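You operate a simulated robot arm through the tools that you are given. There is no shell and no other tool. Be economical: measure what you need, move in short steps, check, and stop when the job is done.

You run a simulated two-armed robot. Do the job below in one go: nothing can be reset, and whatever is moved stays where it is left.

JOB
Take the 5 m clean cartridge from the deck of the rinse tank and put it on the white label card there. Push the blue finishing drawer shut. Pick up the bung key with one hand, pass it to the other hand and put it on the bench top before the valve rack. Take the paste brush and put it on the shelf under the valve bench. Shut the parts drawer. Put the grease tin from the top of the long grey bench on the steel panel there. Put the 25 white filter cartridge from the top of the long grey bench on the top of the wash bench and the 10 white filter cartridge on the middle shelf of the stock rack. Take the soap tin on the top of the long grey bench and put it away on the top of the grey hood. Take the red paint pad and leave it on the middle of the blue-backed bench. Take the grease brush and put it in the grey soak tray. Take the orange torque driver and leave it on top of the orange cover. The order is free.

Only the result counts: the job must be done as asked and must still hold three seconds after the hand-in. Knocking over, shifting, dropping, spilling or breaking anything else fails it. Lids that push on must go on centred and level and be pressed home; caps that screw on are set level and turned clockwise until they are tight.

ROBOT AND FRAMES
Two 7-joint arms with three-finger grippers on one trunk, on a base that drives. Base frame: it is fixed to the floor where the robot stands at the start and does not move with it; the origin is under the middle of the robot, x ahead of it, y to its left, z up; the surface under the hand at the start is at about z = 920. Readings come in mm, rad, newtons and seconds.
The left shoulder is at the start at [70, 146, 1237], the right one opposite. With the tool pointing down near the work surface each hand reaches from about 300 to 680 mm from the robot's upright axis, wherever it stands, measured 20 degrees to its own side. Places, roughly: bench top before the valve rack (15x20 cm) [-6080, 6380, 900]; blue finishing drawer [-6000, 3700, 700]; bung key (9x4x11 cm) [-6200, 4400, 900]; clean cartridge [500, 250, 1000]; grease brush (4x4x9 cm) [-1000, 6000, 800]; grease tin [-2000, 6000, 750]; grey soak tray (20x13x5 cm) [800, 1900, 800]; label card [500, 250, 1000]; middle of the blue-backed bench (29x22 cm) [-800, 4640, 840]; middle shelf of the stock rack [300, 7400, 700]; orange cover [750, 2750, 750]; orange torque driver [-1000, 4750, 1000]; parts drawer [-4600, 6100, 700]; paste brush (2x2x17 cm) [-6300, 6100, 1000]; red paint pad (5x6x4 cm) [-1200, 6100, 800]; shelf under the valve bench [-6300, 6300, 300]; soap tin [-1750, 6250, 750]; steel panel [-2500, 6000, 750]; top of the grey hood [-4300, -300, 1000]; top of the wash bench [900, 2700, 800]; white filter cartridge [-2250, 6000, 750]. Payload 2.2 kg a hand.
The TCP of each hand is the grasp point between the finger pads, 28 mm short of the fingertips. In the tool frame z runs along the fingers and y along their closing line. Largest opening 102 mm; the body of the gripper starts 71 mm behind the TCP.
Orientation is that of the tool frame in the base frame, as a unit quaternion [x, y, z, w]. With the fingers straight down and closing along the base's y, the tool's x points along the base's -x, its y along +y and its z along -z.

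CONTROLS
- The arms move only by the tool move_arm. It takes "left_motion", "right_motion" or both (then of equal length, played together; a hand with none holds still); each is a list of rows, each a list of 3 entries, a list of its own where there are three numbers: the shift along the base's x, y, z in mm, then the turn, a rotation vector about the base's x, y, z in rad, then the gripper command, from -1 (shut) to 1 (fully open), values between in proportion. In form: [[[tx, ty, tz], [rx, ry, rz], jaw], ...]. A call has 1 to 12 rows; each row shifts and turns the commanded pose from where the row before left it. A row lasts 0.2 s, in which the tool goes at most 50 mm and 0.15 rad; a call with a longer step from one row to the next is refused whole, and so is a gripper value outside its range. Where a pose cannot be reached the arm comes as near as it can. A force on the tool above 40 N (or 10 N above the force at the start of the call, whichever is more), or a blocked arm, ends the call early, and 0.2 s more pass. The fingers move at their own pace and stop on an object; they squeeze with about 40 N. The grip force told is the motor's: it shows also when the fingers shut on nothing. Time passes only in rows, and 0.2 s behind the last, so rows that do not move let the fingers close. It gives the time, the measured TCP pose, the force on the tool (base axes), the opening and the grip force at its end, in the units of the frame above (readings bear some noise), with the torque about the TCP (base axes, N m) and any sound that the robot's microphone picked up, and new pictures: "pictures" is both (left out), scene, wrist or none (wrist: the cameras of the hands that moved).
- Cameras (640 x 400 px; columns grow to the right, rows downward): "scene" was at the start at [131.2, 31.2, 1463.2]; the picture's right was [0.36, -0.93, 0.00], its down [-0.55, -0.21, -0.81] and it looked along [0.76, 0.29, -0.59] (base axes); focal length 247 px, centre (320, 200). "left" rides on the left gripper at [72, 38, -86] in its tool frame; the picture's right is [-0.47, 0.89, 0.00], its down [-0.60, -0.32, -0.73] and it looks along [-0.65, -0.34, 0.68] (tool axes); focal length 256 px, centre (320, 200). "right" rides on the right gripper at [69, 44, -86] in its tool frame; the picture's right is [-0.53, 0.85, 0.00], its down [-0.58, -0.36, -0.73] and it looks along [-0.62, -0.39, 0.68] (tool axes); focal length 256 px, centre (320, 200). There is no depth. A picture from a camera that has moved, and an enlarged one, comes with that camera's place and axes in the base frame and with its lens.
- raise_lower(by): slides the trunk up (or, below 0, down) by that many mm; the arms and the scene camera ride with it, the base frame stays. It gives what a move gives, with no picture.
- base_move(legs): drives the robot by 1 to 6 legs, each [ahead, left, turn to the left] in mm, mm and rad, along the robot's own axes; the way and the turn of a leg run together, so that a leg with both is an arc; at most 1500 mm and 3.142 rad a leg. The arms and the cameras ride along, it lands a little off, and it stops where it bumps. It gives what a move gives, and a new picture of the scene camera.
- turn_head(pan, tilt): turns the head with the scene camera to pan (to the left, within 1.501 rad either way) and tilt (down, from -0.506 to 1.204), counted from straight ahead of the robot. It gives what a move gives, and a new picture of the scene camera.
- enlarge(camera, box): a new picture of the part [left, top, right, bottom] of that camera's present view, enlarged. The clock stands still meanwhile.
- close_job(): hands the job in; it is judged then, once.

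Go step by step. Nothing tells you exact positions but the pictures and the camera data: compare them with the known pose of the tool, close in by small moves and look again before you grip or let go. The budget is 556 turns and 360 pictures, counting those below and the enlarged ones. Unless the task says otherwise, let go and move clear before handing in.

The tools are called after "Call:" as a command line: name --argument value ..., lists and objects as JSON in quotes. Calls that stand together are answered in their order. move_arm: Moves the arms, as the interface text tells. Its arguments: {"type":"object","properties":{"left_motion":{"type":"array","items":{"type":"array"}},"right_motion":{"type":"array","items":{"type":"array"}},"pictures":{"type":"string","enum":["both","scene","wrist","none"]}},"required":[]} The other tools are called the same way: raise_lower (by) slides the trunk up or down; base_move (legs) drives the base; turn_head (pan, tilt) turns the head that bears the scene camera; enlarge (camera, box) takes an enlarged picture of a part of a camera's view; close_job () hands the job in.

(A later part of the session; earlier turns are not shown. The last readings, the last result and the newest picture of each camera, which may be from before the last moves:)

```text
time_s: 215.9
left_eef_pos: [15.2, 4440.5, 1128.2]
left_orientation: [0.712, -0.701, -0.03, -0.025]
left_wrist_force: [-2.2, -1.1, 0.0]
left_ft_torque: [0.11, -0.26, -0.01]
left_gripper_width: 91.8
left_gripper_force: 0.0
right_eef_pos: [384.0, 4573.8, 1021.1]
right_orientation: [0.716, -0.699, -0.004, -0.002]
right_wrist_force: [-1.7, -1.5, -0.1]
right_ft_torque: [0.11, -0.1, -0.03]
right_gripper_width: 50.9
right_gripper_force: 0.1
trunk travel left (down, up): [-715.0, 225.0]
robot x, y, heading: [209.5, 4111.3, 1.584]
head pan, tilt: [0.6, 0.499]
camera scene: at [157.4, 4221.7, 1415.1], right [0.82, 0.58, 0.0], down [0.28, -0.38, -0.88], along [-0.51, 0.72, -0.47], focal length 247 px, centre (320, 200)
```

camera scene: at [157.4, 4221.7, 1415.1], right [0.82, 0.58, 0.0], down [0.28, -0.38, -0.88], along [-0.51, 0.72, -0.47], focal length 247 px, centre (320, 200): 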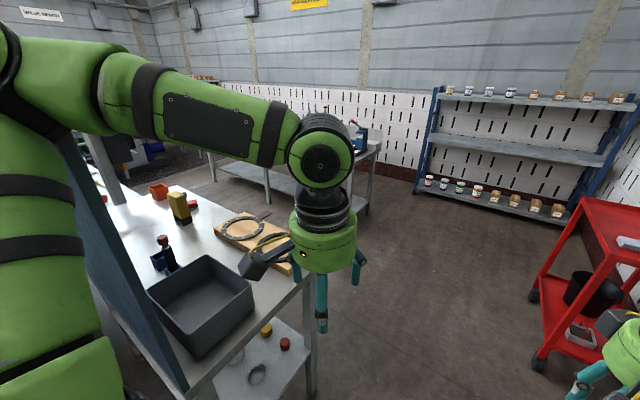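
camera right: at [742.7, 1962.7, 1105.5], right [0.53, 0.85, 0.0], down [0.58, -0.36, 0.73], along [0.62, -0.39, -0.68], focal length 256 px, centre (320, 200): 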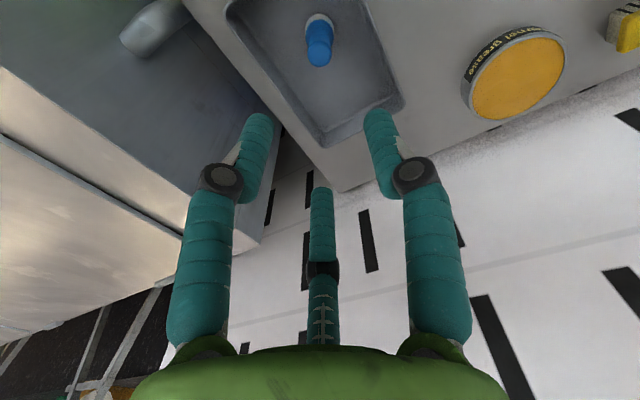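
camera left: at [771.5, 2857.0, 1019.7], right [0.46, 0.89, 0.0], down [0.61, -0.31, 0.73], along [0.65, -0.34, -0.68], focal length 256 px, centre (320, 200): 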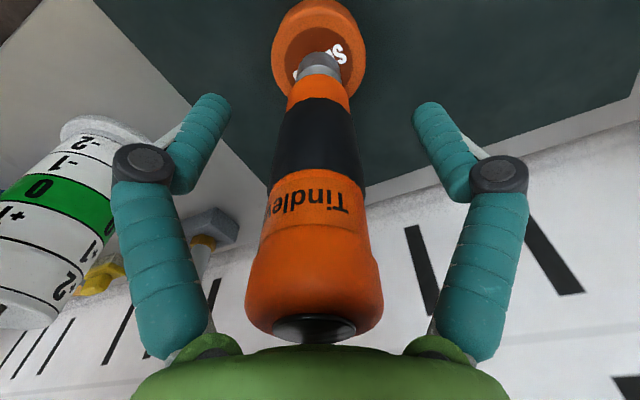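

Call:
base_move --legs '[[0, -110, -0.015]]'

Call:
move_arm --left_motion '[[[10, 20, 20], [0, 0, 0], 1], [[10, 20, 20], [0, 0, 0], 1], [[0, 0, 20], [0, 0, 0], 1]]' --right_motion '[[[0, -40, 20], [0, 0, 0], 1], [[0, -40, 25], [0, 0, 0], 1], [[0, -40, 25], [0, 0, 0], 1]]' --pictures "none"

```text
time_s: 217.1
left_eef_pos: [127.6, 4450.5, 1125.7]
left_orientation: [0.707, -0.706, -0.026, -0.023]
left_wrist_force: [-0.1, -0.4, -0.5]
left_ft_torque: [-0.01, -0.05, 0.0]
left_gripper_width: 91.8
left_gripper_force: 0.1
right_eef_pos: [499.0, 4578.1, 1019.8]
right_orientation: [0.711, -0.703, 0.0, 0.0]
right_wrist_force: [-0.4, -0.2, -0.4]
right_ft_torque: [0.01, -0.03, 0.0]
right_gripper_width: 51.0
right_gripper_force: 0.0
trunk travel left (down, up): [-715.0, 225.0]
robot x, y, heading: [317.3, 4105.6, 1.572]
head pan, tilt: [0.6, 0.499]
camera scene: at [267.0, 4232.3, 1414.6], right [0.82, 0.57, 0.0], down [0.27, -0.39, -0.88], along [-0.5, 0.72, -0.48], focal length 247 px, centre (320, 200)
```

scene: 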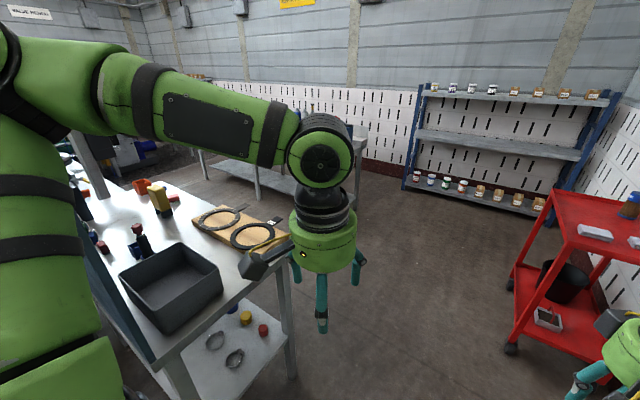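

```text
time_s: 217.9
left_eef_pos: [149.1, 4489.7, 1188.2]
left_orientation: [0.707, -0.706, -0.028, -0.022]
left_wrist_force: [-1.1, -0.9, -0.9]
left_ft_torque: [0.05, -0.01, 0.0]
left_gripper_width: 101.9
left_gripper_force: 0.0
right_eef_pos: [501.9, 4459.6, 1088.4]
right_orientation: [0.711, -0.703, -0.003, -0.001]
right_wrist_force: [0.7, -0.7, 0.8]
right_ft_torque: [0.04, -0.01, -0.01]
right_gripper_width: 102.2
right_gripper_force: 0.1
trunk travel left (down, up): [-715.0, 225.0]
robot x, y, heading: [319.0, 4108.4, 1.568]
head pan, tilt: [0.6, 0.499]
```

Everything on the bench still stands. I continue round into the aisle and along to the tins.

Call:
move_arm --left_motion '[[[10, 0, 0], [-0.07, 0, 0], 1]]' --pictures "none"

Call:
base_move --legs '[[1190, 0, 0], [0, 1200, 0], [0, 1050, 0]]'

Call:
turn_head --pan 0.0 --tilt 0.6

```text
time_s: 218.3
left_eef_pos: [160.4, 4493.3, 1186.3]
left_orientation: [0.708, -0.706, -0.002, 0.004]
left_wrist_force: [-0.1, 0.6, 0.2]
left_ft_torque: [-0.03, 0.05, -0.02]
left_gripper_width: 102.0
left_gripper_force: 0.0
right_eef_pos: [502.8, 4463.2, 1087.9]
right_orientation: [0.711, -0.703, 0.0, 0.0]
right_wrist_force: [0.6, 0.2, -0.8]
right_ft_torque: [-0.04, -0.01, -0.01]
right_gripper_width: 102.1
right_gripper_force: 0.0
trunk travel left (down, up): [-715.0, 225.0]
robot x, y, heading: [318.6, 4108.9, 1.574]
head pan, tilt: [0.6, 0.499]
```

```text
time_s: 235.0
left_eef_pos: [-2076.3, 5680.3, 1187.1]
left_orientation: [-0.706, 0.709, 0.002, -0.003]
left_wrist_force: [-1.3, 0.2, -0.6]
left_ft_torque: [-0.01, -0.01, -0.02]
left_gripper_width: 102.4
left_gripper_force: 0.1
right_eef_pos: [-1735.2, 5648.1, 1088.0]
right_orientation: [0.709, -0.705, -0.001, 0.0]
right_wrist_force: [0.0, 0.3, 0.1]
right_ft_torque: [-0.01, -0.02, 0.03]
right_gripper_width: 101.9
right_gripper_force: 0.2
trunk travel left (down, up): [-715.0, 225.0]
robot x, y, heading: [-1916.9, 5296.4, 1.572]
head pan, tilt: [0.6, 0.499]
camera scene: at [-1968.8, 5421.1, 1414.6], right [0.83, 0.56, 0.0], down [0.27, -0.4, -0.88], along [-0.49, 0.73, -0.48], focal length 247 px, centre (320, 200)
```

scene: 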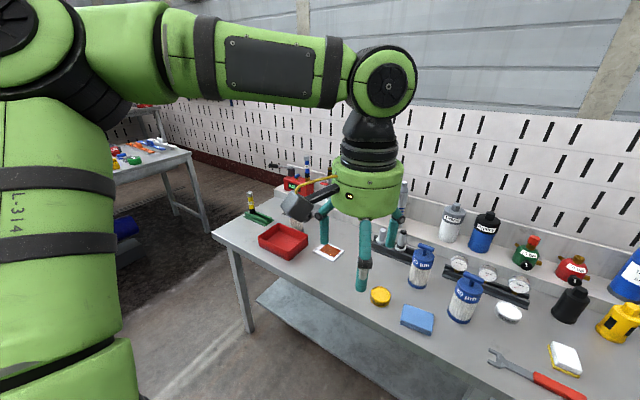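

```text
time_s: 236.0
left_eef_pos: [-2078.0, 5680.2, 1186.5]
left_orientation: [-0.706, 0.708, 0.002, -0.004]
left_wrist_force: [0.3, -0.3, 0.4]
left_ft_torque: [-0.04, 0.0, 0.0]
left_gripper_width: 101.8
left_gripper_force: 0.0
right_eef_pos: [-1735.7, 5647.8, 1087.5]
right_orientation: [0.71, -0.704, -0.001, -0.001]
right_wrist_force: [-0.9, -0.9, -0.1]
right_ft_torque: [-0.03, 0.0, -0.01]
right_gripper_width: 102.2
right_gripper_force: 0.1
trunk travel left (down, up): [-715.0, 225.0]
robot x, y, heading: [-1921.1, 5294.9, 1.562]
head pan, tilt: [0.0, 0.6]
camera scene: at [-1917.9, 5434.2, 1405.5], right [1.0, 0.0, 0.0], down [0.0, -0.56, -0.83], along [0.0, 0.83, -0.56], focal length 247 px, centre (320, 200)
```

scene: 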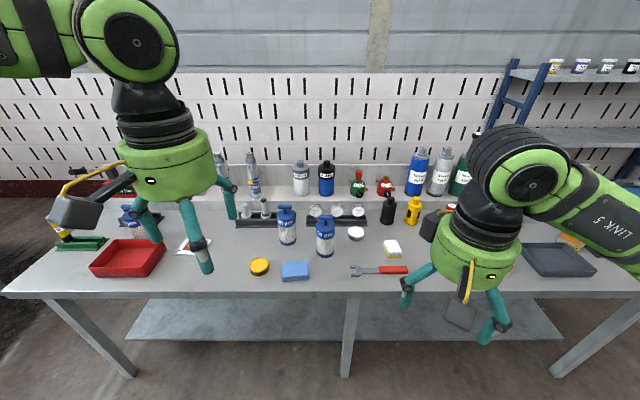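

Call:
enlarge --camera "scene" --box '[220, 150, 420, 290]'

Call:
enlarge --camera "scene" --box '[40, 150, 240, 290]'

```text
2.86 times, centred on (320, 220) of scene
camera zoom: at [-1917.9, 5434.2, 1405.5], right [1.0, 0.0, 0.0], down [0.0, -0.56, -0.83], along [0.0, 0.83, -0.56], focal length 706 px, centre (320, 143)
```

zoom: 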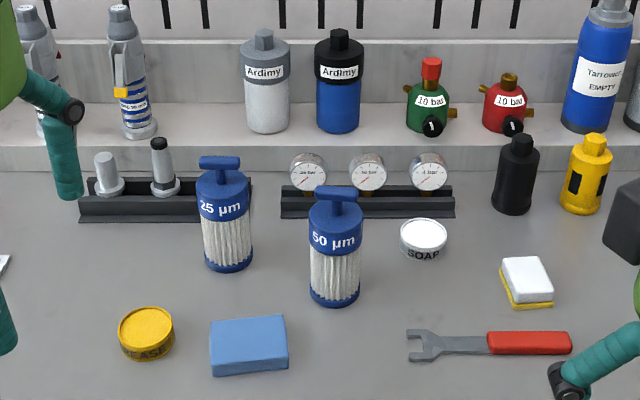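

```text
2.86 times, centred on (140, 220) of scene
camera zoom: at [-1917.9, 5434.2, 1405.5], right [1.0, 0.0, 0.0], down [0.0, -0.56, -0.83], along [0.0, 0.83, -0.56], focal length 706 px, centre (834, 143)
```

zoom: 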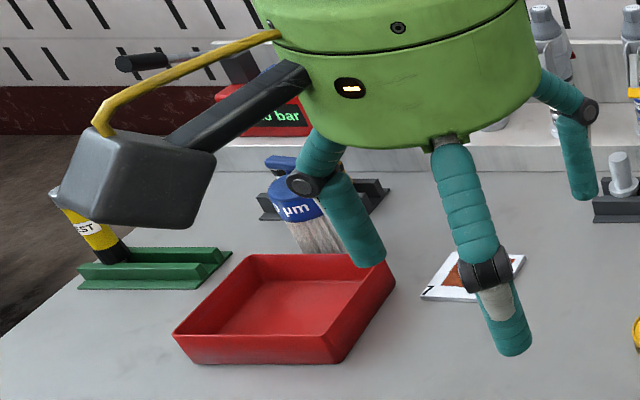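

25 µm, 50 µm, the GREASE tin (-2116,5982), SOAP tin (-1779,6144) and, at the left end, another filter and the rusty "1" panel are visible. I move in for the grease tin with the left hand.

Call:
base_move --legs '[[265, 40, 0.0]]'

Call:
raise_lower --by -150

Call:
move_arm --left_motion '[[[0, 20, -40], [0, 0, 0], 1], [[0, 15, -40], [0, 0, 0], 1], [[0, 0, -40], [0, 0, 0], 1], [[0, 0, 0], [0, 0, 0], 1]]' --pictures "wrist"

```text
time_s: 237.8
left_eef_pos: [-2119.7, 5937.7, 1187.0]
left_orientation: [-0.706, 0.708, 0.003, -0.003]
left_wrist_force: [0.3, 0.3, -0.6]
left_ft_torque: [0.0, 0.0, 0.0]
left_gripper_width: 102.1
left_gripper_force: 0.1
right_eef_pos: [-1776.2, 5907.3, 1087.4]
right_orientation: [0.711, -0.703, -0.002, -0.001]
right_wrist_force: [0.5, -0.1, 0.6]
right_ft_torque: [0.01, 0.01, 0.02]
right_gripper_width: 101.9
right_gripper_force: 0.0
trunk travel left (down, up): [-715.0, 225.0]
robot x, y, heading: [-1958.8, 5556.2, 1.568]
head pan, tilt: [0.0, 0.6]
camera scene: at [-1958.1, 5692.4, 1405.7], right [1.0, 0.0, 0.0], down [0.0, -0.56, -0.83], along [0.0, 0.83, -0.56], focal length 247 px, centre (320, 200)
```

scene: 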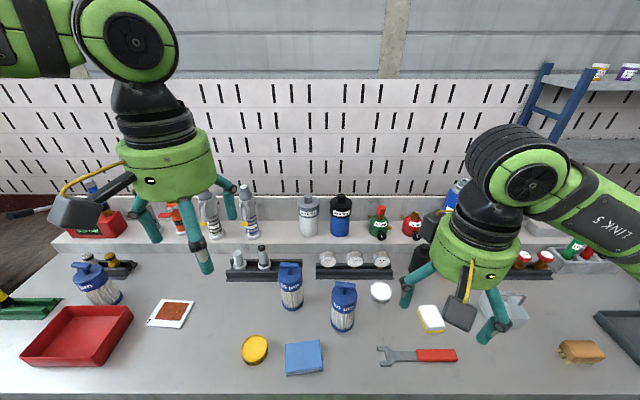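

```text
time_s: 239.6
left_eef_pos: [-2119.1, 5938.9, 1036.4]
left_orientation: [-0.707, 0.707, 0.002, -0.003]
left_wrist_force: [0.7, 0.0, 0.7]
left_ft_torque: [0.04, 0.01, 0.04]
left_gripper_width: 101.8
left_gripper_force: 0.0
right_eef_pos: [-1777.4, 5908.9, 938.4]
right_orientation: [0.71, -0.704, -0.002, 0.0]
right_wrist_force: [0.7, -0.1, -0.4]
right_ft_torque: [-0.01, -0.05, 0.04]
right_gripper_width: 101.8
right_gripper_force: 0.0
trunk travel left (down, up): [-565.0, 375.0]
robot x, y, heading: [-1956.4, 5553.6, 1.573]
head pan, tilt: [0.0, 0.6]
```

```text
time_s: 240.6
left_eef_pos: [-2116.8, 5975.0, 916.0]
left_orientation: [-0.707, 0.707, 0.002, -0.002]
left_wrist_force: [-0.4, 0.3, -0.4]
left_ft_torque: [-0.01, -0.03, 0.04]
left_gripper_width: 101.7
left_gripper_force: 0.1
right_eef_pos: [-1777.7, 5907.9, 937.2]
right_orientation: [0.711, -0.703, 0.0, 0.0]
right_wrist_force: [-0.2, 0.5, -0.6]
right_ft_torque: [-0.05, -0.01, -0.03]
right_gripper_width: 102.1
right_gripper_force: 0.0
trunk travel left (down, up): [-565.0, 375.0]
robot x, y, heading: [-1957.3, 5557.1, 1.572]
head pan, tilt: [0.0, 0.6]
camera left: at [-2154.2, 5901.9, 1002.0], right [-0.89, 0.46, 0.01], down [0.32, 0.6, 0.73], along [0.34, 0.65, -0.68], focal length 256 px, centre (320, 200)
```

left: 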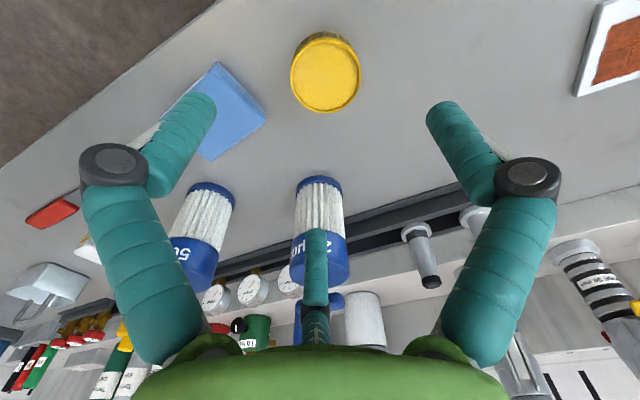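

Tin centred. I narrow the opening (sponge nearby) and descend.

Call:
move_arm --left_motion '[[[-3, 4, -30], [0, 0, 0], 0.55], [[0, 0, -40], [0, 0, 0], 0.55], [[0, 0, -35], [0, 0, 0], 0.55], [[0, 0, -18], [0, 0, 0], 0.55], [[0, 0, -3], [0, 0, 0], 0.55], [[0, 0, 0], [0, 0, 0], 0.55]]' --pictures "wrist"

```text
time_s: 242.0
left_eef_pos: [-2122.1, 5979.5, 789.9]
left_orientation: [0.708, -0.706, -0.002, 0.003]
left_wrist_force: [-0.2, 0.4, -0.3]
left_ft_torque: [0.01, 0.0, -0.01]
left_gripper_width: 79.0
left_gripper_force: 0.3
right_eef_pos: [-1777.4, 5907.6, 938.1]
right_orientation: [0.711, -0.704, -0.001, 0.0]
right_wrist_force: [-0.1, 0.8, 0.3]
right_ft_torque: [0.0, 0.0, -0.01]
right_gripper_width: 102.2
right_gripper_force: 0.0
trunk travel left (down, up): [-565.0, 375.0]
robot x, y, heading: [-1957.8, 5559.6, 1.569]
head pan, tilt: [0.0, 0.6]
camera left: at [-2159.0, 5906.4, 877.2], right [-0.89, 0.46, 0.0], down [0.32, 0.61, 0.73], along [0.34, 0.65, -0.69], focal length 256 px, centre (320, 200)
```

left: 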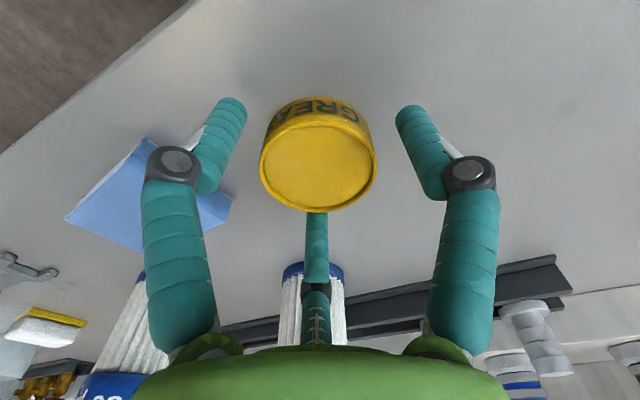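

Call:
move_arm --left_motion '[[[0, 0, -4], [0, 0, 0], 0.55], [[0, 0, 0], [0, 0, 0], -1], [[0, 0, 0], [0, 0, 0], -1], [[0, 0, 0], [0, 0, 0], -1], [[0, 0, 30], [0, 0, 0], -1], [[0, 0, 40], [0, 0, 0], -1], [[0, 0, 40], [0, 0, 0], -1], [[0, 0, 40], [0, 0, 0], -1]]' --pictures "wrist"

```text
time_s: 243.8
left_eef_pos: [-2121.5, 5976.3, 935.7]
left_orientation: [-0.707, 0.707, 0.001, -0.003]
left_wrist_force: [0.2, 0.2, -3.3]
left_ft_torque: [0.03, 0.04, -0.03]
left_gripper_width: 59.3
left_gripper_force: 40.2
right_eef_pos: [-1774.6, 5906.4, 938.3]
right_orientation: [0.711, -0.703, -0.001, 0.0]
right_wrist_force: [0.0, 0.0, -1.8]
right_ft_torque: [0.02, 0.02, -0.03]
right_gripper_width: 101.9
right_gripper_force: 0.1
trunk travel left (down, up): [-565.0, 375.0]
robot x, y, heading: [-1958.1, 5556.2, 1.572]
head pan, tilt: [0.0, 0.6]
camera left: at [-2158.8, 5903.4, 1023.4], right [-0.89, 0.46, 0.0], down [0.32, 0.61, 0.73], along [0.34, 0.65, -0.69], focal length 256 px, centre (320, 200)
```

left: 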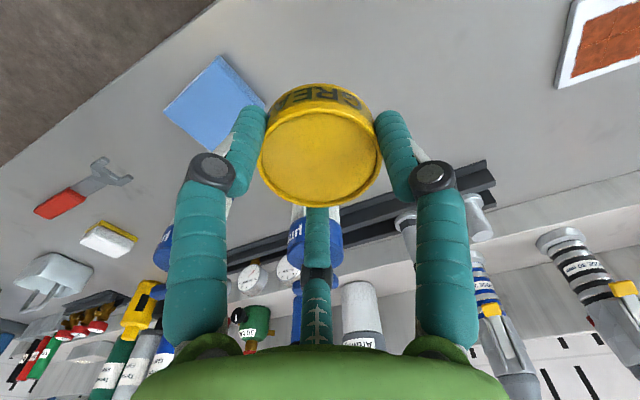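

Grease tin held. I slide left to reach the panel with the left hand and the 25 µm filter with the right.

Call:
base_move --legs '[[35, 240, 0]]'

Call:
enlarge --camera "scene" --box '[20, 200, 420, 400]'

```text
time_s: 245.6
left_eef_pos: [-2358.7, 6013.9, 936.7]
left_orientation: [-0.705, 0.709, 0.003, -0.003]
left_wrist_force: [0.1, 0.2, -3.4]
left_ft_torque: [-0.03, 0.0, -0.01]
left_gripper_width: 59.6
left_gripper_force: 40.2
right_eef_pos: [-2014.3, 5942.5, 937.3]
right_orientation: [0.709, -0.705, -0.001, 0.0]
right_wrist_force: [-0.4, 0.6, 0.5]
right_ft_torque: [-0.01, -0.03, 0.03]
right_gripper_width: 101.9
right_gripper_force: 0.0
trunk travel left (down, up): [-565.0, 375.0]
robot x, y, heading: [-2192.9, 5594.9, 1.567]
head pan, tilt: [0.0, 0.6]
camera scene: at [-2196.3, 5729.1, 1255.4], right [1.0, 0.0, 0.0], down [0.0, -0.57, -0.82], along [0.0, 0.82, -0.57], focal length 247 px, centre (320, 200)
```

scene: 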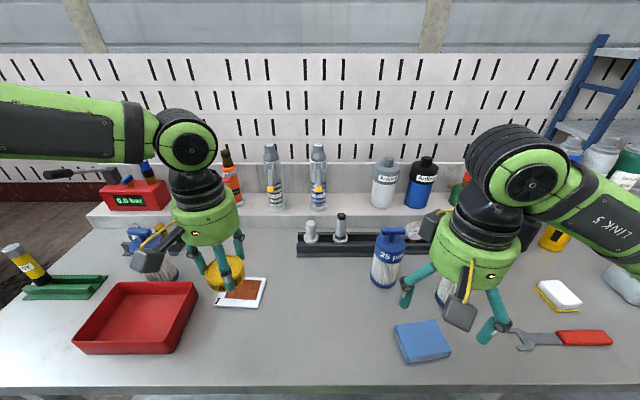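

```text
1.60 times, centred on (220, 300) of scene
camera zoom: at [-2196.3, 5729.1, 1255.4], right [1.0, 0.0, 0.0], down [0.0, -0.57, -0.82], along [0.0, 0.82, -0.57], focal length 395 px, centre (480, 40)
```

zoom: 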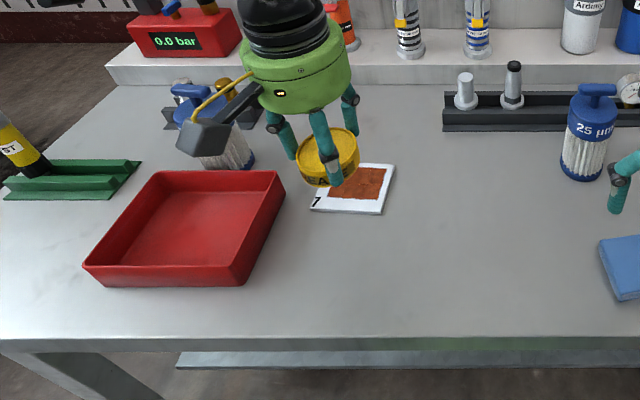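

Call:
move_arm --left_motion '[[[-7, 22, -25], [0, 0, 0], -1], [[-6, 22, -25], [0, 0, 0], -1], [[-6, 20, -25], [0, 0, 0], -1], [[0, 0, 0], [0, 0, 0], -1]]' --pictures "wrist"

```text
time_s: 246.6
left_eef_pos: [-2375.5, 6078.2, 859.2]
left_orientation: [-0.705, 0.709, 0.002, -0.003]
left_wrist_force: [-1.1, -0.7, -2.0]
left_ft_torque: [-0.01, -0.02, -0.01]
left_gripper_width: 59.0
left_gripper_force: 40.6
right_eef_pos: [-2014.0, 5941.0, 938.6]
right_orientation: [0.709, -0.705, -0.002, 0.0]
right_wrist_force: [0.0, -0.1, -0.2]
right_ft_torque: [0.01, 0.01, -0.02]
right_gripper_width: 102.1
right_gripper_force: 0.0
trunk travel left (down, up): [-565.0, 375.0]
robot x, y, heading: [-2199.2, 5591.2, 1.561]
head pan, tilt: [0.0, 0.6]
camera left: at [-2413.8, 6004.8, 945.7], right [-0.88, 0.47, 0.0], down [0.32, 0.6, 0.73], along [0.34, 0.65, -0.68], focal length 256 px, centre (320, 200)
```

left: 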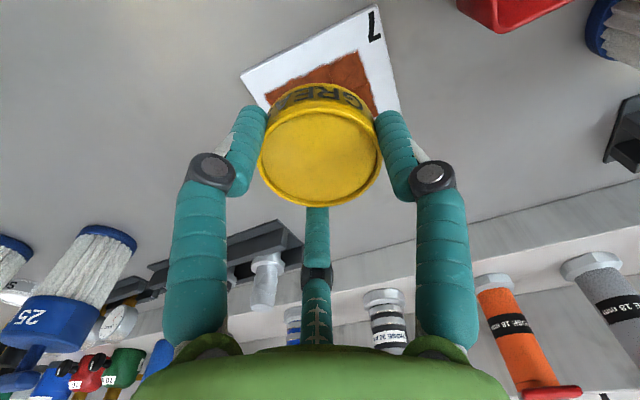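

Panel centre ≈(-2377,6082). Lower to contact.

Call:
move_arm --left_motion '[[[-1, 4, -30], [0, 0, 0], -1], [[0, 0, -25], [0, 0, 0], -1], [[0, 0, -6], [0, 0, 0], -1], [[0, 0, -3], [0, 0, 0], -1], [[0, 0, -3], [0, 0, 0], -1], [[0, 0, 0], [0, 0, 0], -1]]' --pictures "none"

```text
time_s: 248.0
left_eef_pos: [-2377.9, 6081.5, 795.1]
left_orientation: [-0.706, 0.709, 0.003, 0.0]
left_wrist_force: [-3.8, 2.2, 12.4]
left_ft_torque: [-0.11, -0.05, -0.06]
left_gripper_width: 59.4
left_gripper_force: 40.3
right_eef_pos: [-2014.0, 5940.9, 937.8]
right_orientation: [0.709, -0.705, -0.001, 0.0]
right_wrist_force: [-0.2, 0.3, 0.2]
right_ft_torque: [-0.01, -0.01, -0.01]
right_gripper_width: 102.0
right_gripper_force: 0.0
trunk travel left (down, up): [-565.0, 375.0]
robot x, y, heading: [-2199.0, 5587.3, 1.56]
head pan, tilt: [0.0, 0.6]
```

Call:
move_arm --left_motion '[[[0, 0, 2], [0, 0, 0], -1], [[0, 0, 0], [0, 0, 0], 0.4], [[0, 0, 0], [0, 0, 0], 0.6], [[0, 0, 0], [0, 0, 0], 0.6], [[0, 0, 30], [0, 0, 0], 0.6], [[0, 0, 40], [0, 0, 0], 0.6], [[0, 0, 40], [0, 0, 0], 1], [[0, -20, 40], [0, 0, 0], 1]]' --pictures "wrist"

```text
time_s: 249.8
left_eef_pos: [-2377.7, 6058.8, 947.9]
left_orientation: [-0.706, 0.709, 0.002, -0.002]
left_wrist_force: [0.5, -0.3, 0.0]
left_ft_torque: [0.03, -0.01, -0.02]
left_gripper_width: 101.9
left_gripper_force: 0.1
right_eef_pos: [-2012.1, 5939.6, 938.3]
right_orientation: [0.709, -0.705, -0.002, -0.001]
right_wrist_force: [-0.4, 0.1, 0.6]
right_ft_torque: [0.03, 0.01, 0.0]
right_gripper_width: 101.8
right_gripper_force: 0.1
trunk travel left (down, up): [-565.0, 375.0]
robot x, y, heading: [-2198.1, 5590.2, 1.556]
head pan, tilt: [0.0, 0.6]
camera left: at [-2414.4, 5984.2, 1034.8], right [-0.88, 0.47, 0.01], down [0.33, 0.6, 0.73], along [0.34, 0.65, -0.68], focal length 256 px, centre (320, 200)
```

left: 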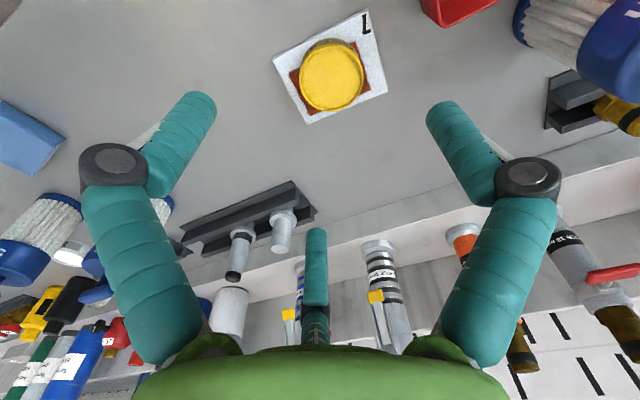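

Grease tin sits on the panel. Now the right hand goes above the 25 µm filter.

Call:
move_arm --right_motion '[[[-7, 15, 40], [0, 0, 0], 1], [[-7, 40, 20], [0, 0, 0], 1], [[-7, 40, 0], [0, 0, 0], 1], [[-6, 40, 0], [0, 0, 0], 1], [[0, 38, 0], [0, 0, 0], 1], [[0, 0, 0], [0, 0, 0], 1]]' --pictures "both"

```text
time_s: 251.2
left_eef_pos: [-2377.7, 6059.1, 947.3]
left_orientation: [-0.705, 0.709, 0.002, -0.003]
left_wrist_force: [-1.1, -0.4, 0.9]
left_ft_torque: [0.04, -0.02, 0.01]
left_gripper_width: 102.1
left_gripper_force: 0.1
right_eef_pos: [-2042.1, 6114.1, 996.1]
right_orientation: [0.709, -0.705, -0.001, 0.0]
right_wrist_force: [-0.2, 0.4, -0.3]
right_ft_torque: [-0.04, 0.0, 0.04]
right_gripper_width: 102.3
right_gripper_force: 0.1
trunk travel left (down, up): [-565.0, 375.0]
robot x, y, heading: [-2195.6, 5589.0, 1.571]
head pan, tilt: [0.0, 0.6]
camera scene: at [-2196.1, 5727.9, 1255.6], right [1.0, 0.0, 0.0], down [0.0, -0.56, -0.83], along [0.0, 0.83, -0.56], focal length 247 px, centre (320, 200)
camera right: at [-2085.6, 6044.4, 1083.0], right [-0.85, 0.53, 0.0], down [0.36, 0.58, 0.73], along [0.39, 0.62, -0.68], focal length 256 px, centre (320, 200)
```

scene: 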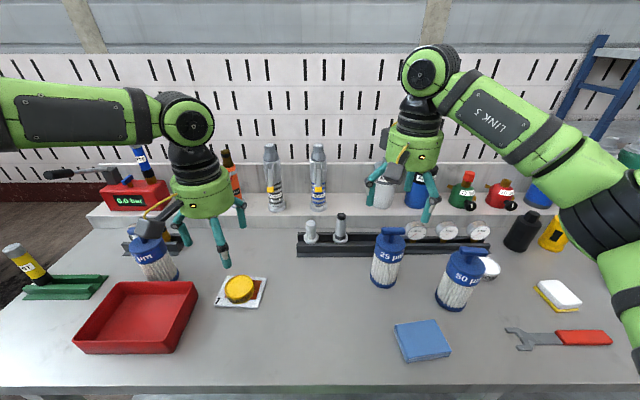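
right: 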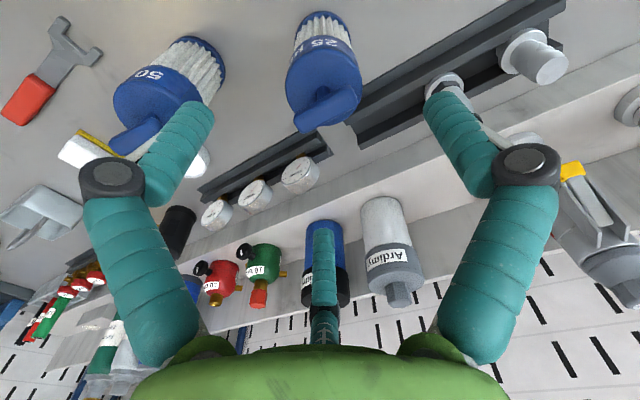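

Aligned. Descend to z≈856 and grip.

Call:
move_arm --right_motion '[[[-3, 0, -40], [0, 0, 0], 1], [[0, 0, -40], [0, 0, 0], 1], [[0, 0, -35], [0, 0, 0], 1], [[0, 0, -25], [0, 0, 0], 1], [[0, 0, 0], [0, 0, 0], 1]]' --pictures "wrist"

```text
time_s: 252.4
left_eef_pos: [-2377.6, 6058.7, 947.7]
left_orientation: [-0.706, 0.709, 0.002, -0.003]
left_wrist_force: [-1.0, 0.7, -0.4]
left_ft_torque: [-0.05, -0.01, 0.01]
left_gripper_width: 101.9
left_gripper_force: 0.1
right_eef_pos: [-2045.1, 6112.7, 857.4]
right_orientation: [0.709, -0.705, -0.001, 0.0]
right_wrist_force: [0.7, 0.3, 0.2]
right_ft_torque: [0.0, 0.01, 0.02]
right_gripper_width: 101.9
right_gripper_force: 0.1
trunk travel left (down, up): [-565.0, 375.0]
robot x, y, heading: [-2194.9, 5592.1, 1.565]
head pan, tilt: [0.0, 0.6]
camera right: at [-2090.0, 6043.4, 942.5], right [-0.85, 0.53, 0.0], down [0.36, 0.58, 0.73], along [0.39, 0.62, -0.68], focal length 256 px, centre (320, 200)
```

right: 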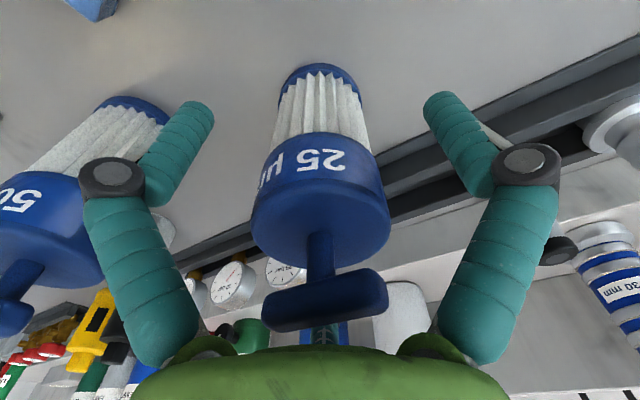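

Call:
move_arm --right_motion '[[[0, 0, -3], [0, 0, 0], 1], [[0, 0, 0], [0, 0, 0], -1], [[0, 0, 0], [0, 0, 0], -1], [[0, 0, 0], [0, 0, 0], -1], [[0, 0, 30], [0, 0, 0], -1], [[0, 0, 40], [0, 0, 0], -1], [[0, 0, 40], [0, 0, 0], -1], [[0, -20, 40], [0, 0, 0], -1], [[0, -40, 20], [0, 0, 0], -1], [[0, -40, 0], [0, 0, 0], -1]]' --pictures "wrist"

```text
time_s: 254.6
left_eef_pos: [-2377.1, 6057.8, 947.2]
left_orientation: [-0.706, 0.708, 0.002, -0.003]
left_wrist_force: [0.8, -0.2, 0.4]
left_ft_torque: [0.0, -0.01, 0.02]
left_gripper_width: 102.1
left_gripper_force: 0.1
right_eef_pos: [-2042.7, 6014.9, 1026.7]
right_orientation: [0.709, -0.705, -0.001, 0.0]
right_wrist_force: [-0.2, -0.3, -2.5]
right_ft_torque: [0.02, 0.03, -0.01]
right_gripper_width: 62.1
right_gripper_force: 40.0
trunk travel left (down, up): [-565.0, 375.0]
robot x, y, heading: [-2192.4, 5590.3, 1.565]
head pan, tilt: [0.0, 0.6]
camera right: at [-2087.0, 5944.7, 1112.1], right [-0.85, 0.53, 0.0], down [0.36, 0.58, 0.73], along [0.39, 0.62, -0.68], focal length 256 px, centre (320, 200)
```

right: 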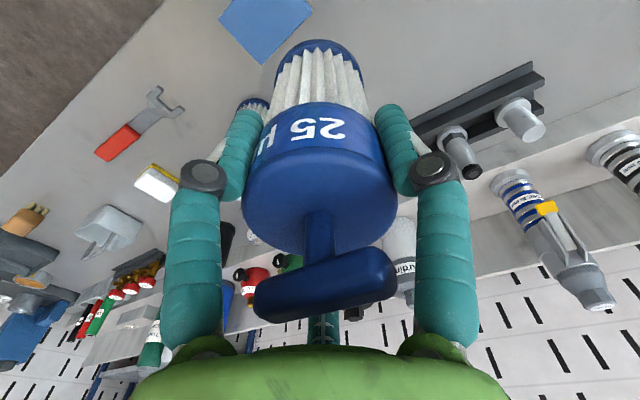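

The 25 µm filter is held. I raise the left hand and shift left to the other filter to read its label.

Call:
move_arm --left_motion '[[[0, 0, 40], [0, 0, 0], 1], [[0, 0, 35], [0, 0, 0], 1]]' --pictures "none"

Call:
base_move --legs '[[0, 205, 0]]'

Call:
move_arm --left_motion '[[[-2, 30, 0], [0, 0, 0], 1], [[0, 30, 0], [0, 0, 0], 1], [[0, 0, 0], [0, 0, 0], 1]]' --pictures "wrist"

```text
time_s: 255.2
left_eef_pos: [-2377.4, 6059.5, 1021.2]
left_orientation: [-0.706, 0.709, 0.002, -0.003]
left_wrist_force: [0.0, 0.0, 0.9]
left_ft_torque: [-0.01, -0.03, 0.0]
left_gripper_width: 102.1
left_gripper_force: 0.0
right_eef_pos: [-2041.9, 6016.1, 1025.6]
right_orientation: [0.709, -0.705, -0.001, -0.001]
right_wrist_force: [-1.0, -0.1, -2.1]
right_ft_torque: [0.01, 0.02, -0.01]
right_gripper_width: 62.0
right_gripper_force: 39.6
trunk travel left (down, up): [-565.0, 375.0]
robot x, y, heading: [-2198.8, 5591.3, 1.56]
head pan, tilt: [0.0, 0.6]
```

```text
time_s: 256.8
left_eef_pos: [-2578.8, 6061.9, 1020.6]
left_orientation: [-0.705, 0.709, 0.002, -0.003]
left_wrist_force: [0.4, 0.1, 0.8]
left_ft_torque: [0.0, -0.02, -0.03]
left_gripper_width: 101.9
left_gripper_force: 0.2
right_eef_pos: [-2244.8, 6017.5, 1025.9]
right_orientation: [0.708, -0.706, -0.001, -0.001]
right_wrist_force: [0.1, -0.2, -1.6]
right_ft_torque: [-0.01, 0.01, 0.02]
right_gripper_width: 62.0
right_gripper_force: 40.2
trunk travel left (down, up): [-565.0, 375.0]
robot x, y, heading: [-2401.2, 5592.6, 1.568]
head pan, tilt: [0.0, 0.6]
camera scene: at [-2399.4, 5730.2, 1255.5], right [1.0, -0.01, 0.0], down [0.0, -0.57, -0.82], along [0.01, 0.82, -0.57], focal length 247 px, centre (320, 200)
```

scene: 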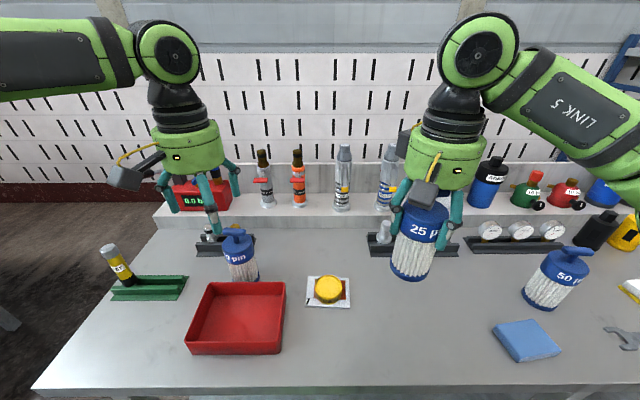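

```text
time_s: 257.6
left_eef_pos: [-2592.9, 6115.0, 1018.8]
left_orientation: [-0.705, 0.709, 0.002, -0.003]
left_wrist_force: [1.1, 0.3, 0.4]
left_ft_torque: [0.0, 0.01, 0.03]
left_gripper_width: 102.1
left_gripper_force: 0.1
left hand out of reach, approached as far as the arm can: row 2
right_eef_pos: [-2244.5, 6015.9, 1024.5]
right_orientation: [0.708, -0.706, -0.001, 0.0]
right_wrist_force: [-0.4, 0.1, -1.6]
right_ft_torque: [0.04, 0.04, 0.01]
right_gripper_width: 62.0
right_gripper_force: 40.6
trunk travel left (down, up): [-565.0, 375.0]
robot x, y, heading: [-2400.5, 5590.1, 1.56]
head pan, tilt: [0.0, 0.6]
camera left: at [-2630.4, 6042.3, 1105.6], right [-0.88, 0.47, 0.01], down [0.33, 0.6, 0.73], along [0.34, 0.64, -0.69], focal length 256 px, centre (320, 200)
```

left: 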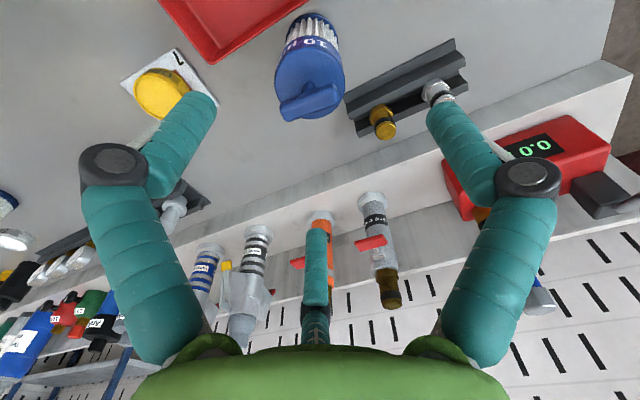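

It reads 10 µm. I descend partway and correct.

Call:
move_arm --left_motion '[[[5, 0, -40], [0, 0, 0], 1], [[5, 0, -30], [0, 0, 0], 1], [[0, 0, 0], [0, 0, 0], 1]]' --pictures "wrist"

```text
time_s: 258.4
left_eef_pos: [-2582.1, 6114.2, 947.0]
left_orientation: [-0.704, 0.711, 0.001, -0.002]
left_wrist_force: [0.4, 0.4, 0.0]
left_ft_torque: [0.01, 0.0, -0.01]
left_gripper_width: 101.8
left_gripper_force: 0.1
right_eef_pos: [-2245.4, 6016.5, 1026.1]
right_orientation: [0.707, -0.707, -0.002, 0.0]
right_wrist_force: [0.1, 0.7, -1.0]
right_ft_torque: [-0.01, -0.02, 0.01]
right_gripper_width: 62.4
right_gripper_force: 40.0
trunk travel left (down, up): [-565.0, 375.0]
robot x, y, heading: [-2402.7, 5595.5, 1.568]
head pan, tilt: [0.0, 0.6]
camera left: at [-2620.6, 6042.7, 1035.3], right [-0.88, 0.47, 0.0], down [0.33, 0.6, 0.73], along [0.34, 0.64, -0.69], focal length 256 px, centre (320, 200)
```

left: 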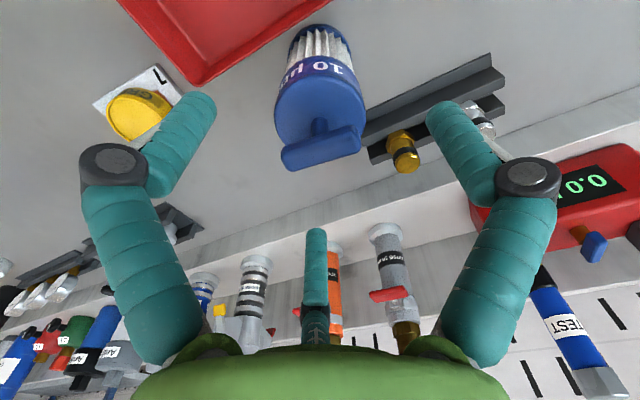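

Call:
move_arm --left_motion '[[[0, 1, -40], [0, 0, 0], 1], [[0, 0, -35], [0, 0, 0], 1], [[0, 0, -18], [0, 0, 0], 1], [[0, 0, 0], [0, 0, 0], 1], [[0, 0, 0], [0, 0, 0], -1], [[0, 0, 0], [0, 0, 0], -1], [[0, 0, 0], [0, 0, 0], -1], [[0, 0, 30], [0, 0, 0], -1], [[0, 0, 40], [0, 0, 0], -1], [[0, 0, 40], [0, 0, 0], -1], [[0, -20, 40], [0, 0, 0], -1], [[0, -40, 20], [0, 0, 0], -1]]' --pictures "wrist"

```text
time_s: 261.0
left_eef_pos: [-2584.0, 6056.8, 1028.0]
left_orientation: [-0.703, 0.711, 0.003, -0.003]
left_wrist_force: [-0.4, 0.0, -2.9]
left_ft_torque: [0.01, 0.01, -0.03]
left_gripper_width: 62.1
left_gripper_force: 39.9
right_eef_pos: [-2245.6, 6013.9, 1026.5]
right_orientation: [0.708, -0.707, -0.001, 0.0]
right_wrist_force: [-0.5, -0.8, -1.7]
right_ft_torque: [0.06, 0.02, -0.02]
right_gripper_width: 61.9
right_gripper_force: 39.5
trunk travel left (down, up): [-565.0, 375.0]
robot x, y, heading: [-2399.7, 5594.7, 1.563]
head pan, tilt: [0.0, 0.6]
camera left: at [-2621.4, 5984.0, 1114.4], right [-0.88, 0.47, 0.01], down [0.33, 0.6, 0.73], along [0.34, 0.64, -0.68], focal length 256 px, centre (320, 200)
```

left: 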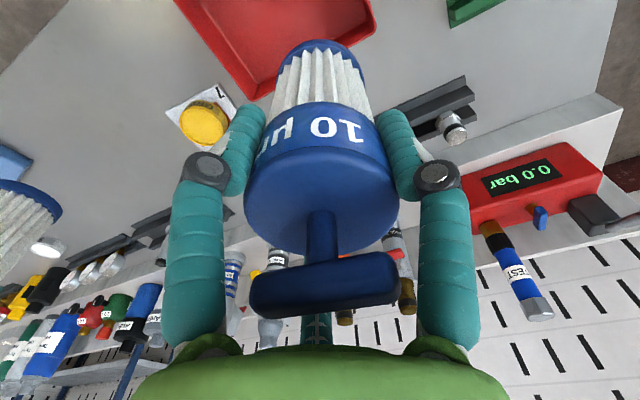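

Both filters are held. Now to the stock rack: raise, back off, slide right and look.

Call:
raise_lower --by 150

Call:
base_move --legs '[[-320, 0, 0], [0, -1400, 0], [0, -1150, 0], [900, 0, 0]]'

Call:
turn_head --pan -0.05 --tilt 0.4

```text
time_s: 262.8
left_eef_pos: [-2583.7, 6059.3, 1177.3]
left_orientation: [-0.703, 0.711, 0.002, -0.003]
left_wrist_force: [-0.3, 0.2, -1.4]
left_ft_torque: [0.04, 0.0, 0.0]
left_gripper_width: 62.0
left_gripper_force: 39.8
right_eef_pos: [-2245.5, 6015.3, 1175.0]
right_orientation: [0.708, -0.706, 0.0, 0.001]
right_wrist_force: [-0.5, 0.8, -1.5]
right_ft_torque: [0.01, 0.02, 0.02]
right_gripper_width: 61.8
right_gripper_force: 39.7
trunk travel left (down, up): [-715.0, 225.0]
robot x, y, heading: [-2402.1, 5592.8, 1.567]
head pan, tilt: [0.0, 0.6]
```

```text
time_s: 281.4
left_eef_pos: [-51.6, 6658.6, 1176.8]
left_orientation: [0.715, -0.699, -0.001, 0.003]
left_wrist_force: [0.8, 1.0, -1.3]
left_ft_torque: [0.0, -0.01, 0.03]
left_gripper_width: 61.9
left_gripper_force: 40.2
right_eef_pos: [289.2, 6627.1, 1175.3]
right_orientation: [0.718, -0.696, -0.002, -0.001]
right_wrist_force: [1.6, 0.0, -1.2]
right_ft_torque: [0.01, -0.01, 0.0]
right_gripper_width: 61.8
right_gripper_force: 40.1
trunk travel left (down, up): [-715.0, 225.0]
robot x, y, heading: [146.3, 6198.5, 1.595]
head pan, tilt: [0.0, 0.6]
camera scene: at [142.1, 6336.5, 1405.5], right [1.0, 0.02, 0.0], down [0.01, -0.56, -0.83], along [-0.02, 0.82, -0.56], focal length 247 px, centre (320, 200)
```

scene: 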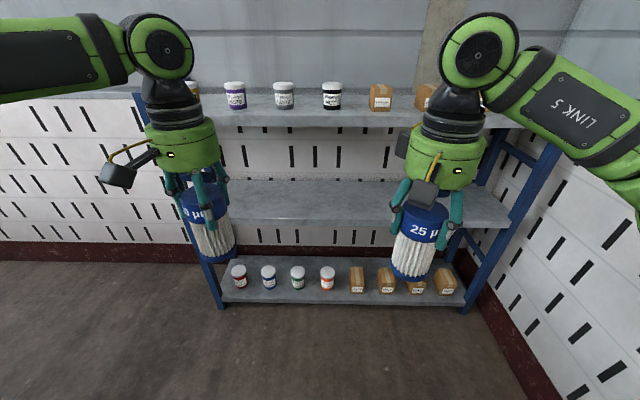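

```text
time_s: 282.1
left_eef_pos: [-50.9, 6659.8, 1175.3]
left_orientation: [0.715, -0.699, -0.002, 0.003]
left_wrist_force: [0.1, 0.6, -2.2]
left_ft_torque: [-0.05, 0.01, 0.01]
left_gripper_width: 61.7
left_gripper_force: 40.7
right_eef_pos: [287.3, 6628.3, 1174.9]
right_orientation: [0.718, -0.696, 0.0, 0.0]
right_wrist_force: [-0.7, -0.3, -2.0]
right_ft_torque: [0.0, 0.01, -0.01]
right_gripper_width: 62.1
right_gripper_force: 39.9
trunk travel left (down, up): [-715.0, 225.0]
robot x, y, heading: [142.0, 6200.5, 1.594]
head pan, tilt: [-0.051, 0.4]
camera scene: at [146.7, 6341.7, 1423.6], right [1.0, -0.03, 0.0], down [-0.01, -0.39, -0.92], along [0.03, 0.92, -0.39], focal length 247 px, centre (320, 200)
```

scene: 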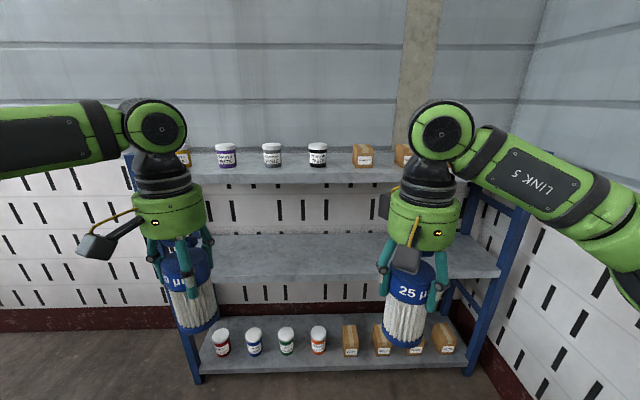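

Rack: middle shelf z≈660, underside of the top shelf ≈1110, front plane y≈7240. I lower the trunk, pull the right hand back, lower the left hand and check.

Call:
raise_lower --by -215

Call:
move_arm --left_motion '[[[0, 0, -40], [0, 0, 0], -1], [[0, 0, -40], [0, 0, 0], -1], [[0, 0, -40], [0, 0, 0], -1], [[0, 0, -35], [0, 0, 0], -1]]' --right_motion '[[[0, -35, 0], [0, 0, 0], -1], [[0, -35, 0], [0, 0, 0], -1], [[0, -35, 0], [0, 0, 0], -1], [[0, -25, 0], [0, 0, 0], -1]]' --pictures "scene"

```text
time_s: 284.4
left_eef_pos: [-50.6, 6659.8, 961.2]
left_orientation: [0.714, -0.7, -0.002, 0.003]
left_wrist_force: [-0.3, -0.1, -1.2]
left_ft_torque: [0.04, 0.01, 0.0]
left_gripper_width: 61.9
left_gripper_force: 39.9
right_eef_pos: [288.9, 6627.0, 960.5]
right_orientation: [0.718, -0.696, -0.002, 0.0]
right_wrist_force: [0.2, 0.3, -1.9]
right_ft_torque: [0.02, 0.02, -0.02]
right_gripper_width: 62.0
right_gripper_force: 40.3
trunk travel left (down, up): [-500.0, 440.0]
robot x, y, heading: [145.5, 6204.3, 1.592]
head pan, tilt: [-0.051, 0.4]
```

```text
time_s: 285.4
left_eef_pos: [-51.9, 6659.3, 806.1]
left_orientation: [0.714, -0.7, -0.001, 0.002]
left_wrist_force: [-0.4, 0.0, -0.8]
left_ft_torque: [-0.02, 0.0, -0.01]
left_gripper_width: 62.0
left_gripper_force: 39.9
right_eef_pos: [288.9, 6496.0, 960.1]
right_orientation: [0.717, -0.697, -0.001, 0.0]
right_wrist_force: [0.5, 0.2, -1.8]
right_ft_torque: [0.0, -0.01, -0.02]
right_gripper_width: 62.1
right_gripper_force: 39.8
trunk travel left (down, up): [-500.0, 440.0]
robot x, y, heading: [145.6, 6196.7, 1.594]
head pan, tilt: [-0.051, 0.4]
camera scene: at [146.5, 6341.6, 1208.7], right [1.0, -0.03, 0.0], down [-0.01, -0.39, -0.92], along [0.03, 0.92, -0.39], focal length 247 px, centre (320, 200)
```

scene: 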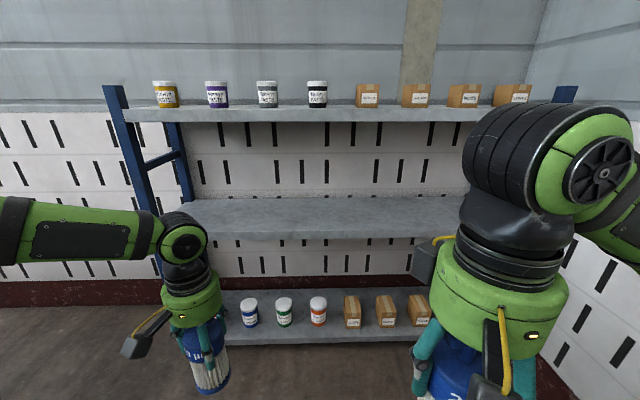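

I shift right a little and drive toward the rack with the filter below the top shelf.

Call:
base_move --legs '[[0, -150, -0.022], [480, 0, 0]]'

Call:
move_arm --left_motion '[[[0, 0, 0], [0, 0, 0], -1]]' --pictures "wrist"

```text
time_s: 289.2
left_eef_pos: [111.0, 7135.6, 805.9]
left_orientation: [-0.704, 0.71, 0.002, -0.003]
left_wrist_force: [1.5, -0.2, -1.4]
left_ft_torque: [0.03, -0.02, 0.0]
left_gripper_width: 62.1
left_gripper_force: 40.4
right_eef_pos: [447.7, 6964.7, 960.6]
right_orientation: [0.708, -0.706, -0.002, 0.0]
right_wrist_force: [0.1, 1.8, -2.7]
right_ft_torque: [-0.01, -0.01, 0.0]
right_gripper_width: 62.0
right_gripper_force: 40.0
trunk travel left (down, up): [-500.0, 440.0]
robot x, y, heading: [295.2, 6671.9, 1.565]
head pan, tilt: [-0.051, 0.4]
camera scene: at [301.5, 6814.1, 1208.6], right [1.0, -0.06, 0.0], down [-0.02, -0.39, -0.92], along [0.05, 0.92, -0.39], focal length 247 px, centre (320, 200)
```

scene: 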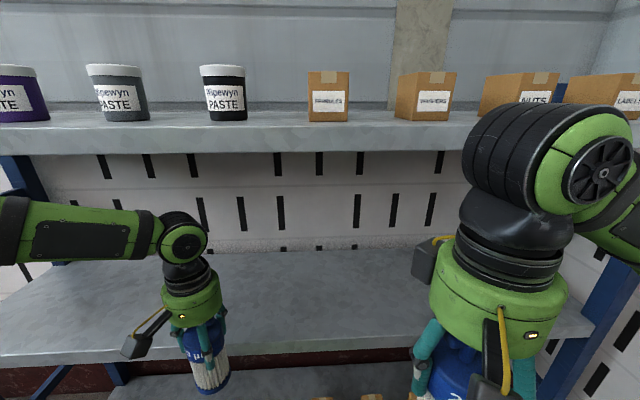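

```text
time_s: 289.6
left_eef_pos: [111.2, 7135.5, 806.6]
left_orientation: [-0.705, 0.709, 0.002, -0.003]
left_wrist_force: [-0.7, -1.1, -1.8]
left_ft_torque: [0.02, 0.02, 0.02]
left_gripper_width: 61.9
left_gripper_force: 40.0
right_eef_pos: [448.5, 6964.3, 960.4]
right_orientation: [0.708, -0.706, -0.001, 0.0]
right_wrist_force: [-0.5, -0.9, -1.6]
right_ft_torque: [0.0, -0.01, 0.03]
right_gripper_width: 62.2
right_gripper_force: 39.8
trunk travel left (down, up): [-500.0, 440.0]
robot x, y, heading: [294.6, 6671.4, 1.566]
head pan, tilt: [-0.051, 0.4]
camera left: at [74.6, 7063.5, 893.4], right [-0.88, 0.47, 0.0], down [0.33, 0.6, 0.73], along [0.34, 0.64, -0.69], focal length 256 px, centre (320, 200)
```

left: 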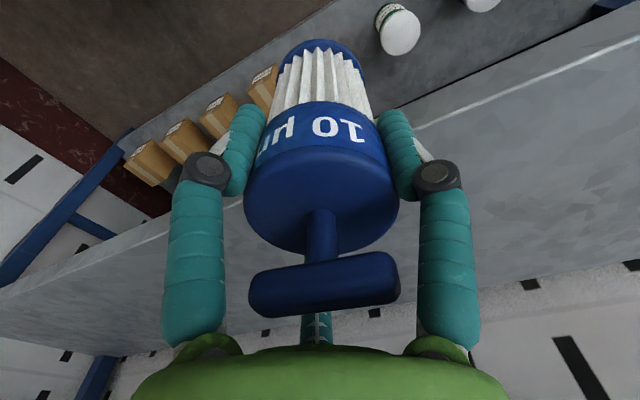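

Call:
enlarge --camera "scene" --box '[220, 230, 440, 400]'

```text
2.35 times, centred on (330, 315) of scene
camera zoom: at [301.5, 6813.7, 1208.7], right [1.0, -0.06, 0.0], down [-0.02, -0.39, -0.92], along [0.05, 0.92, -0.39], focal length 581 px, centre (296, -71)
```

zoom: 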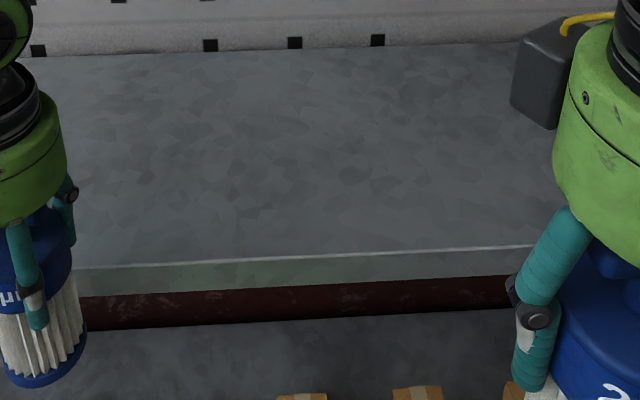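

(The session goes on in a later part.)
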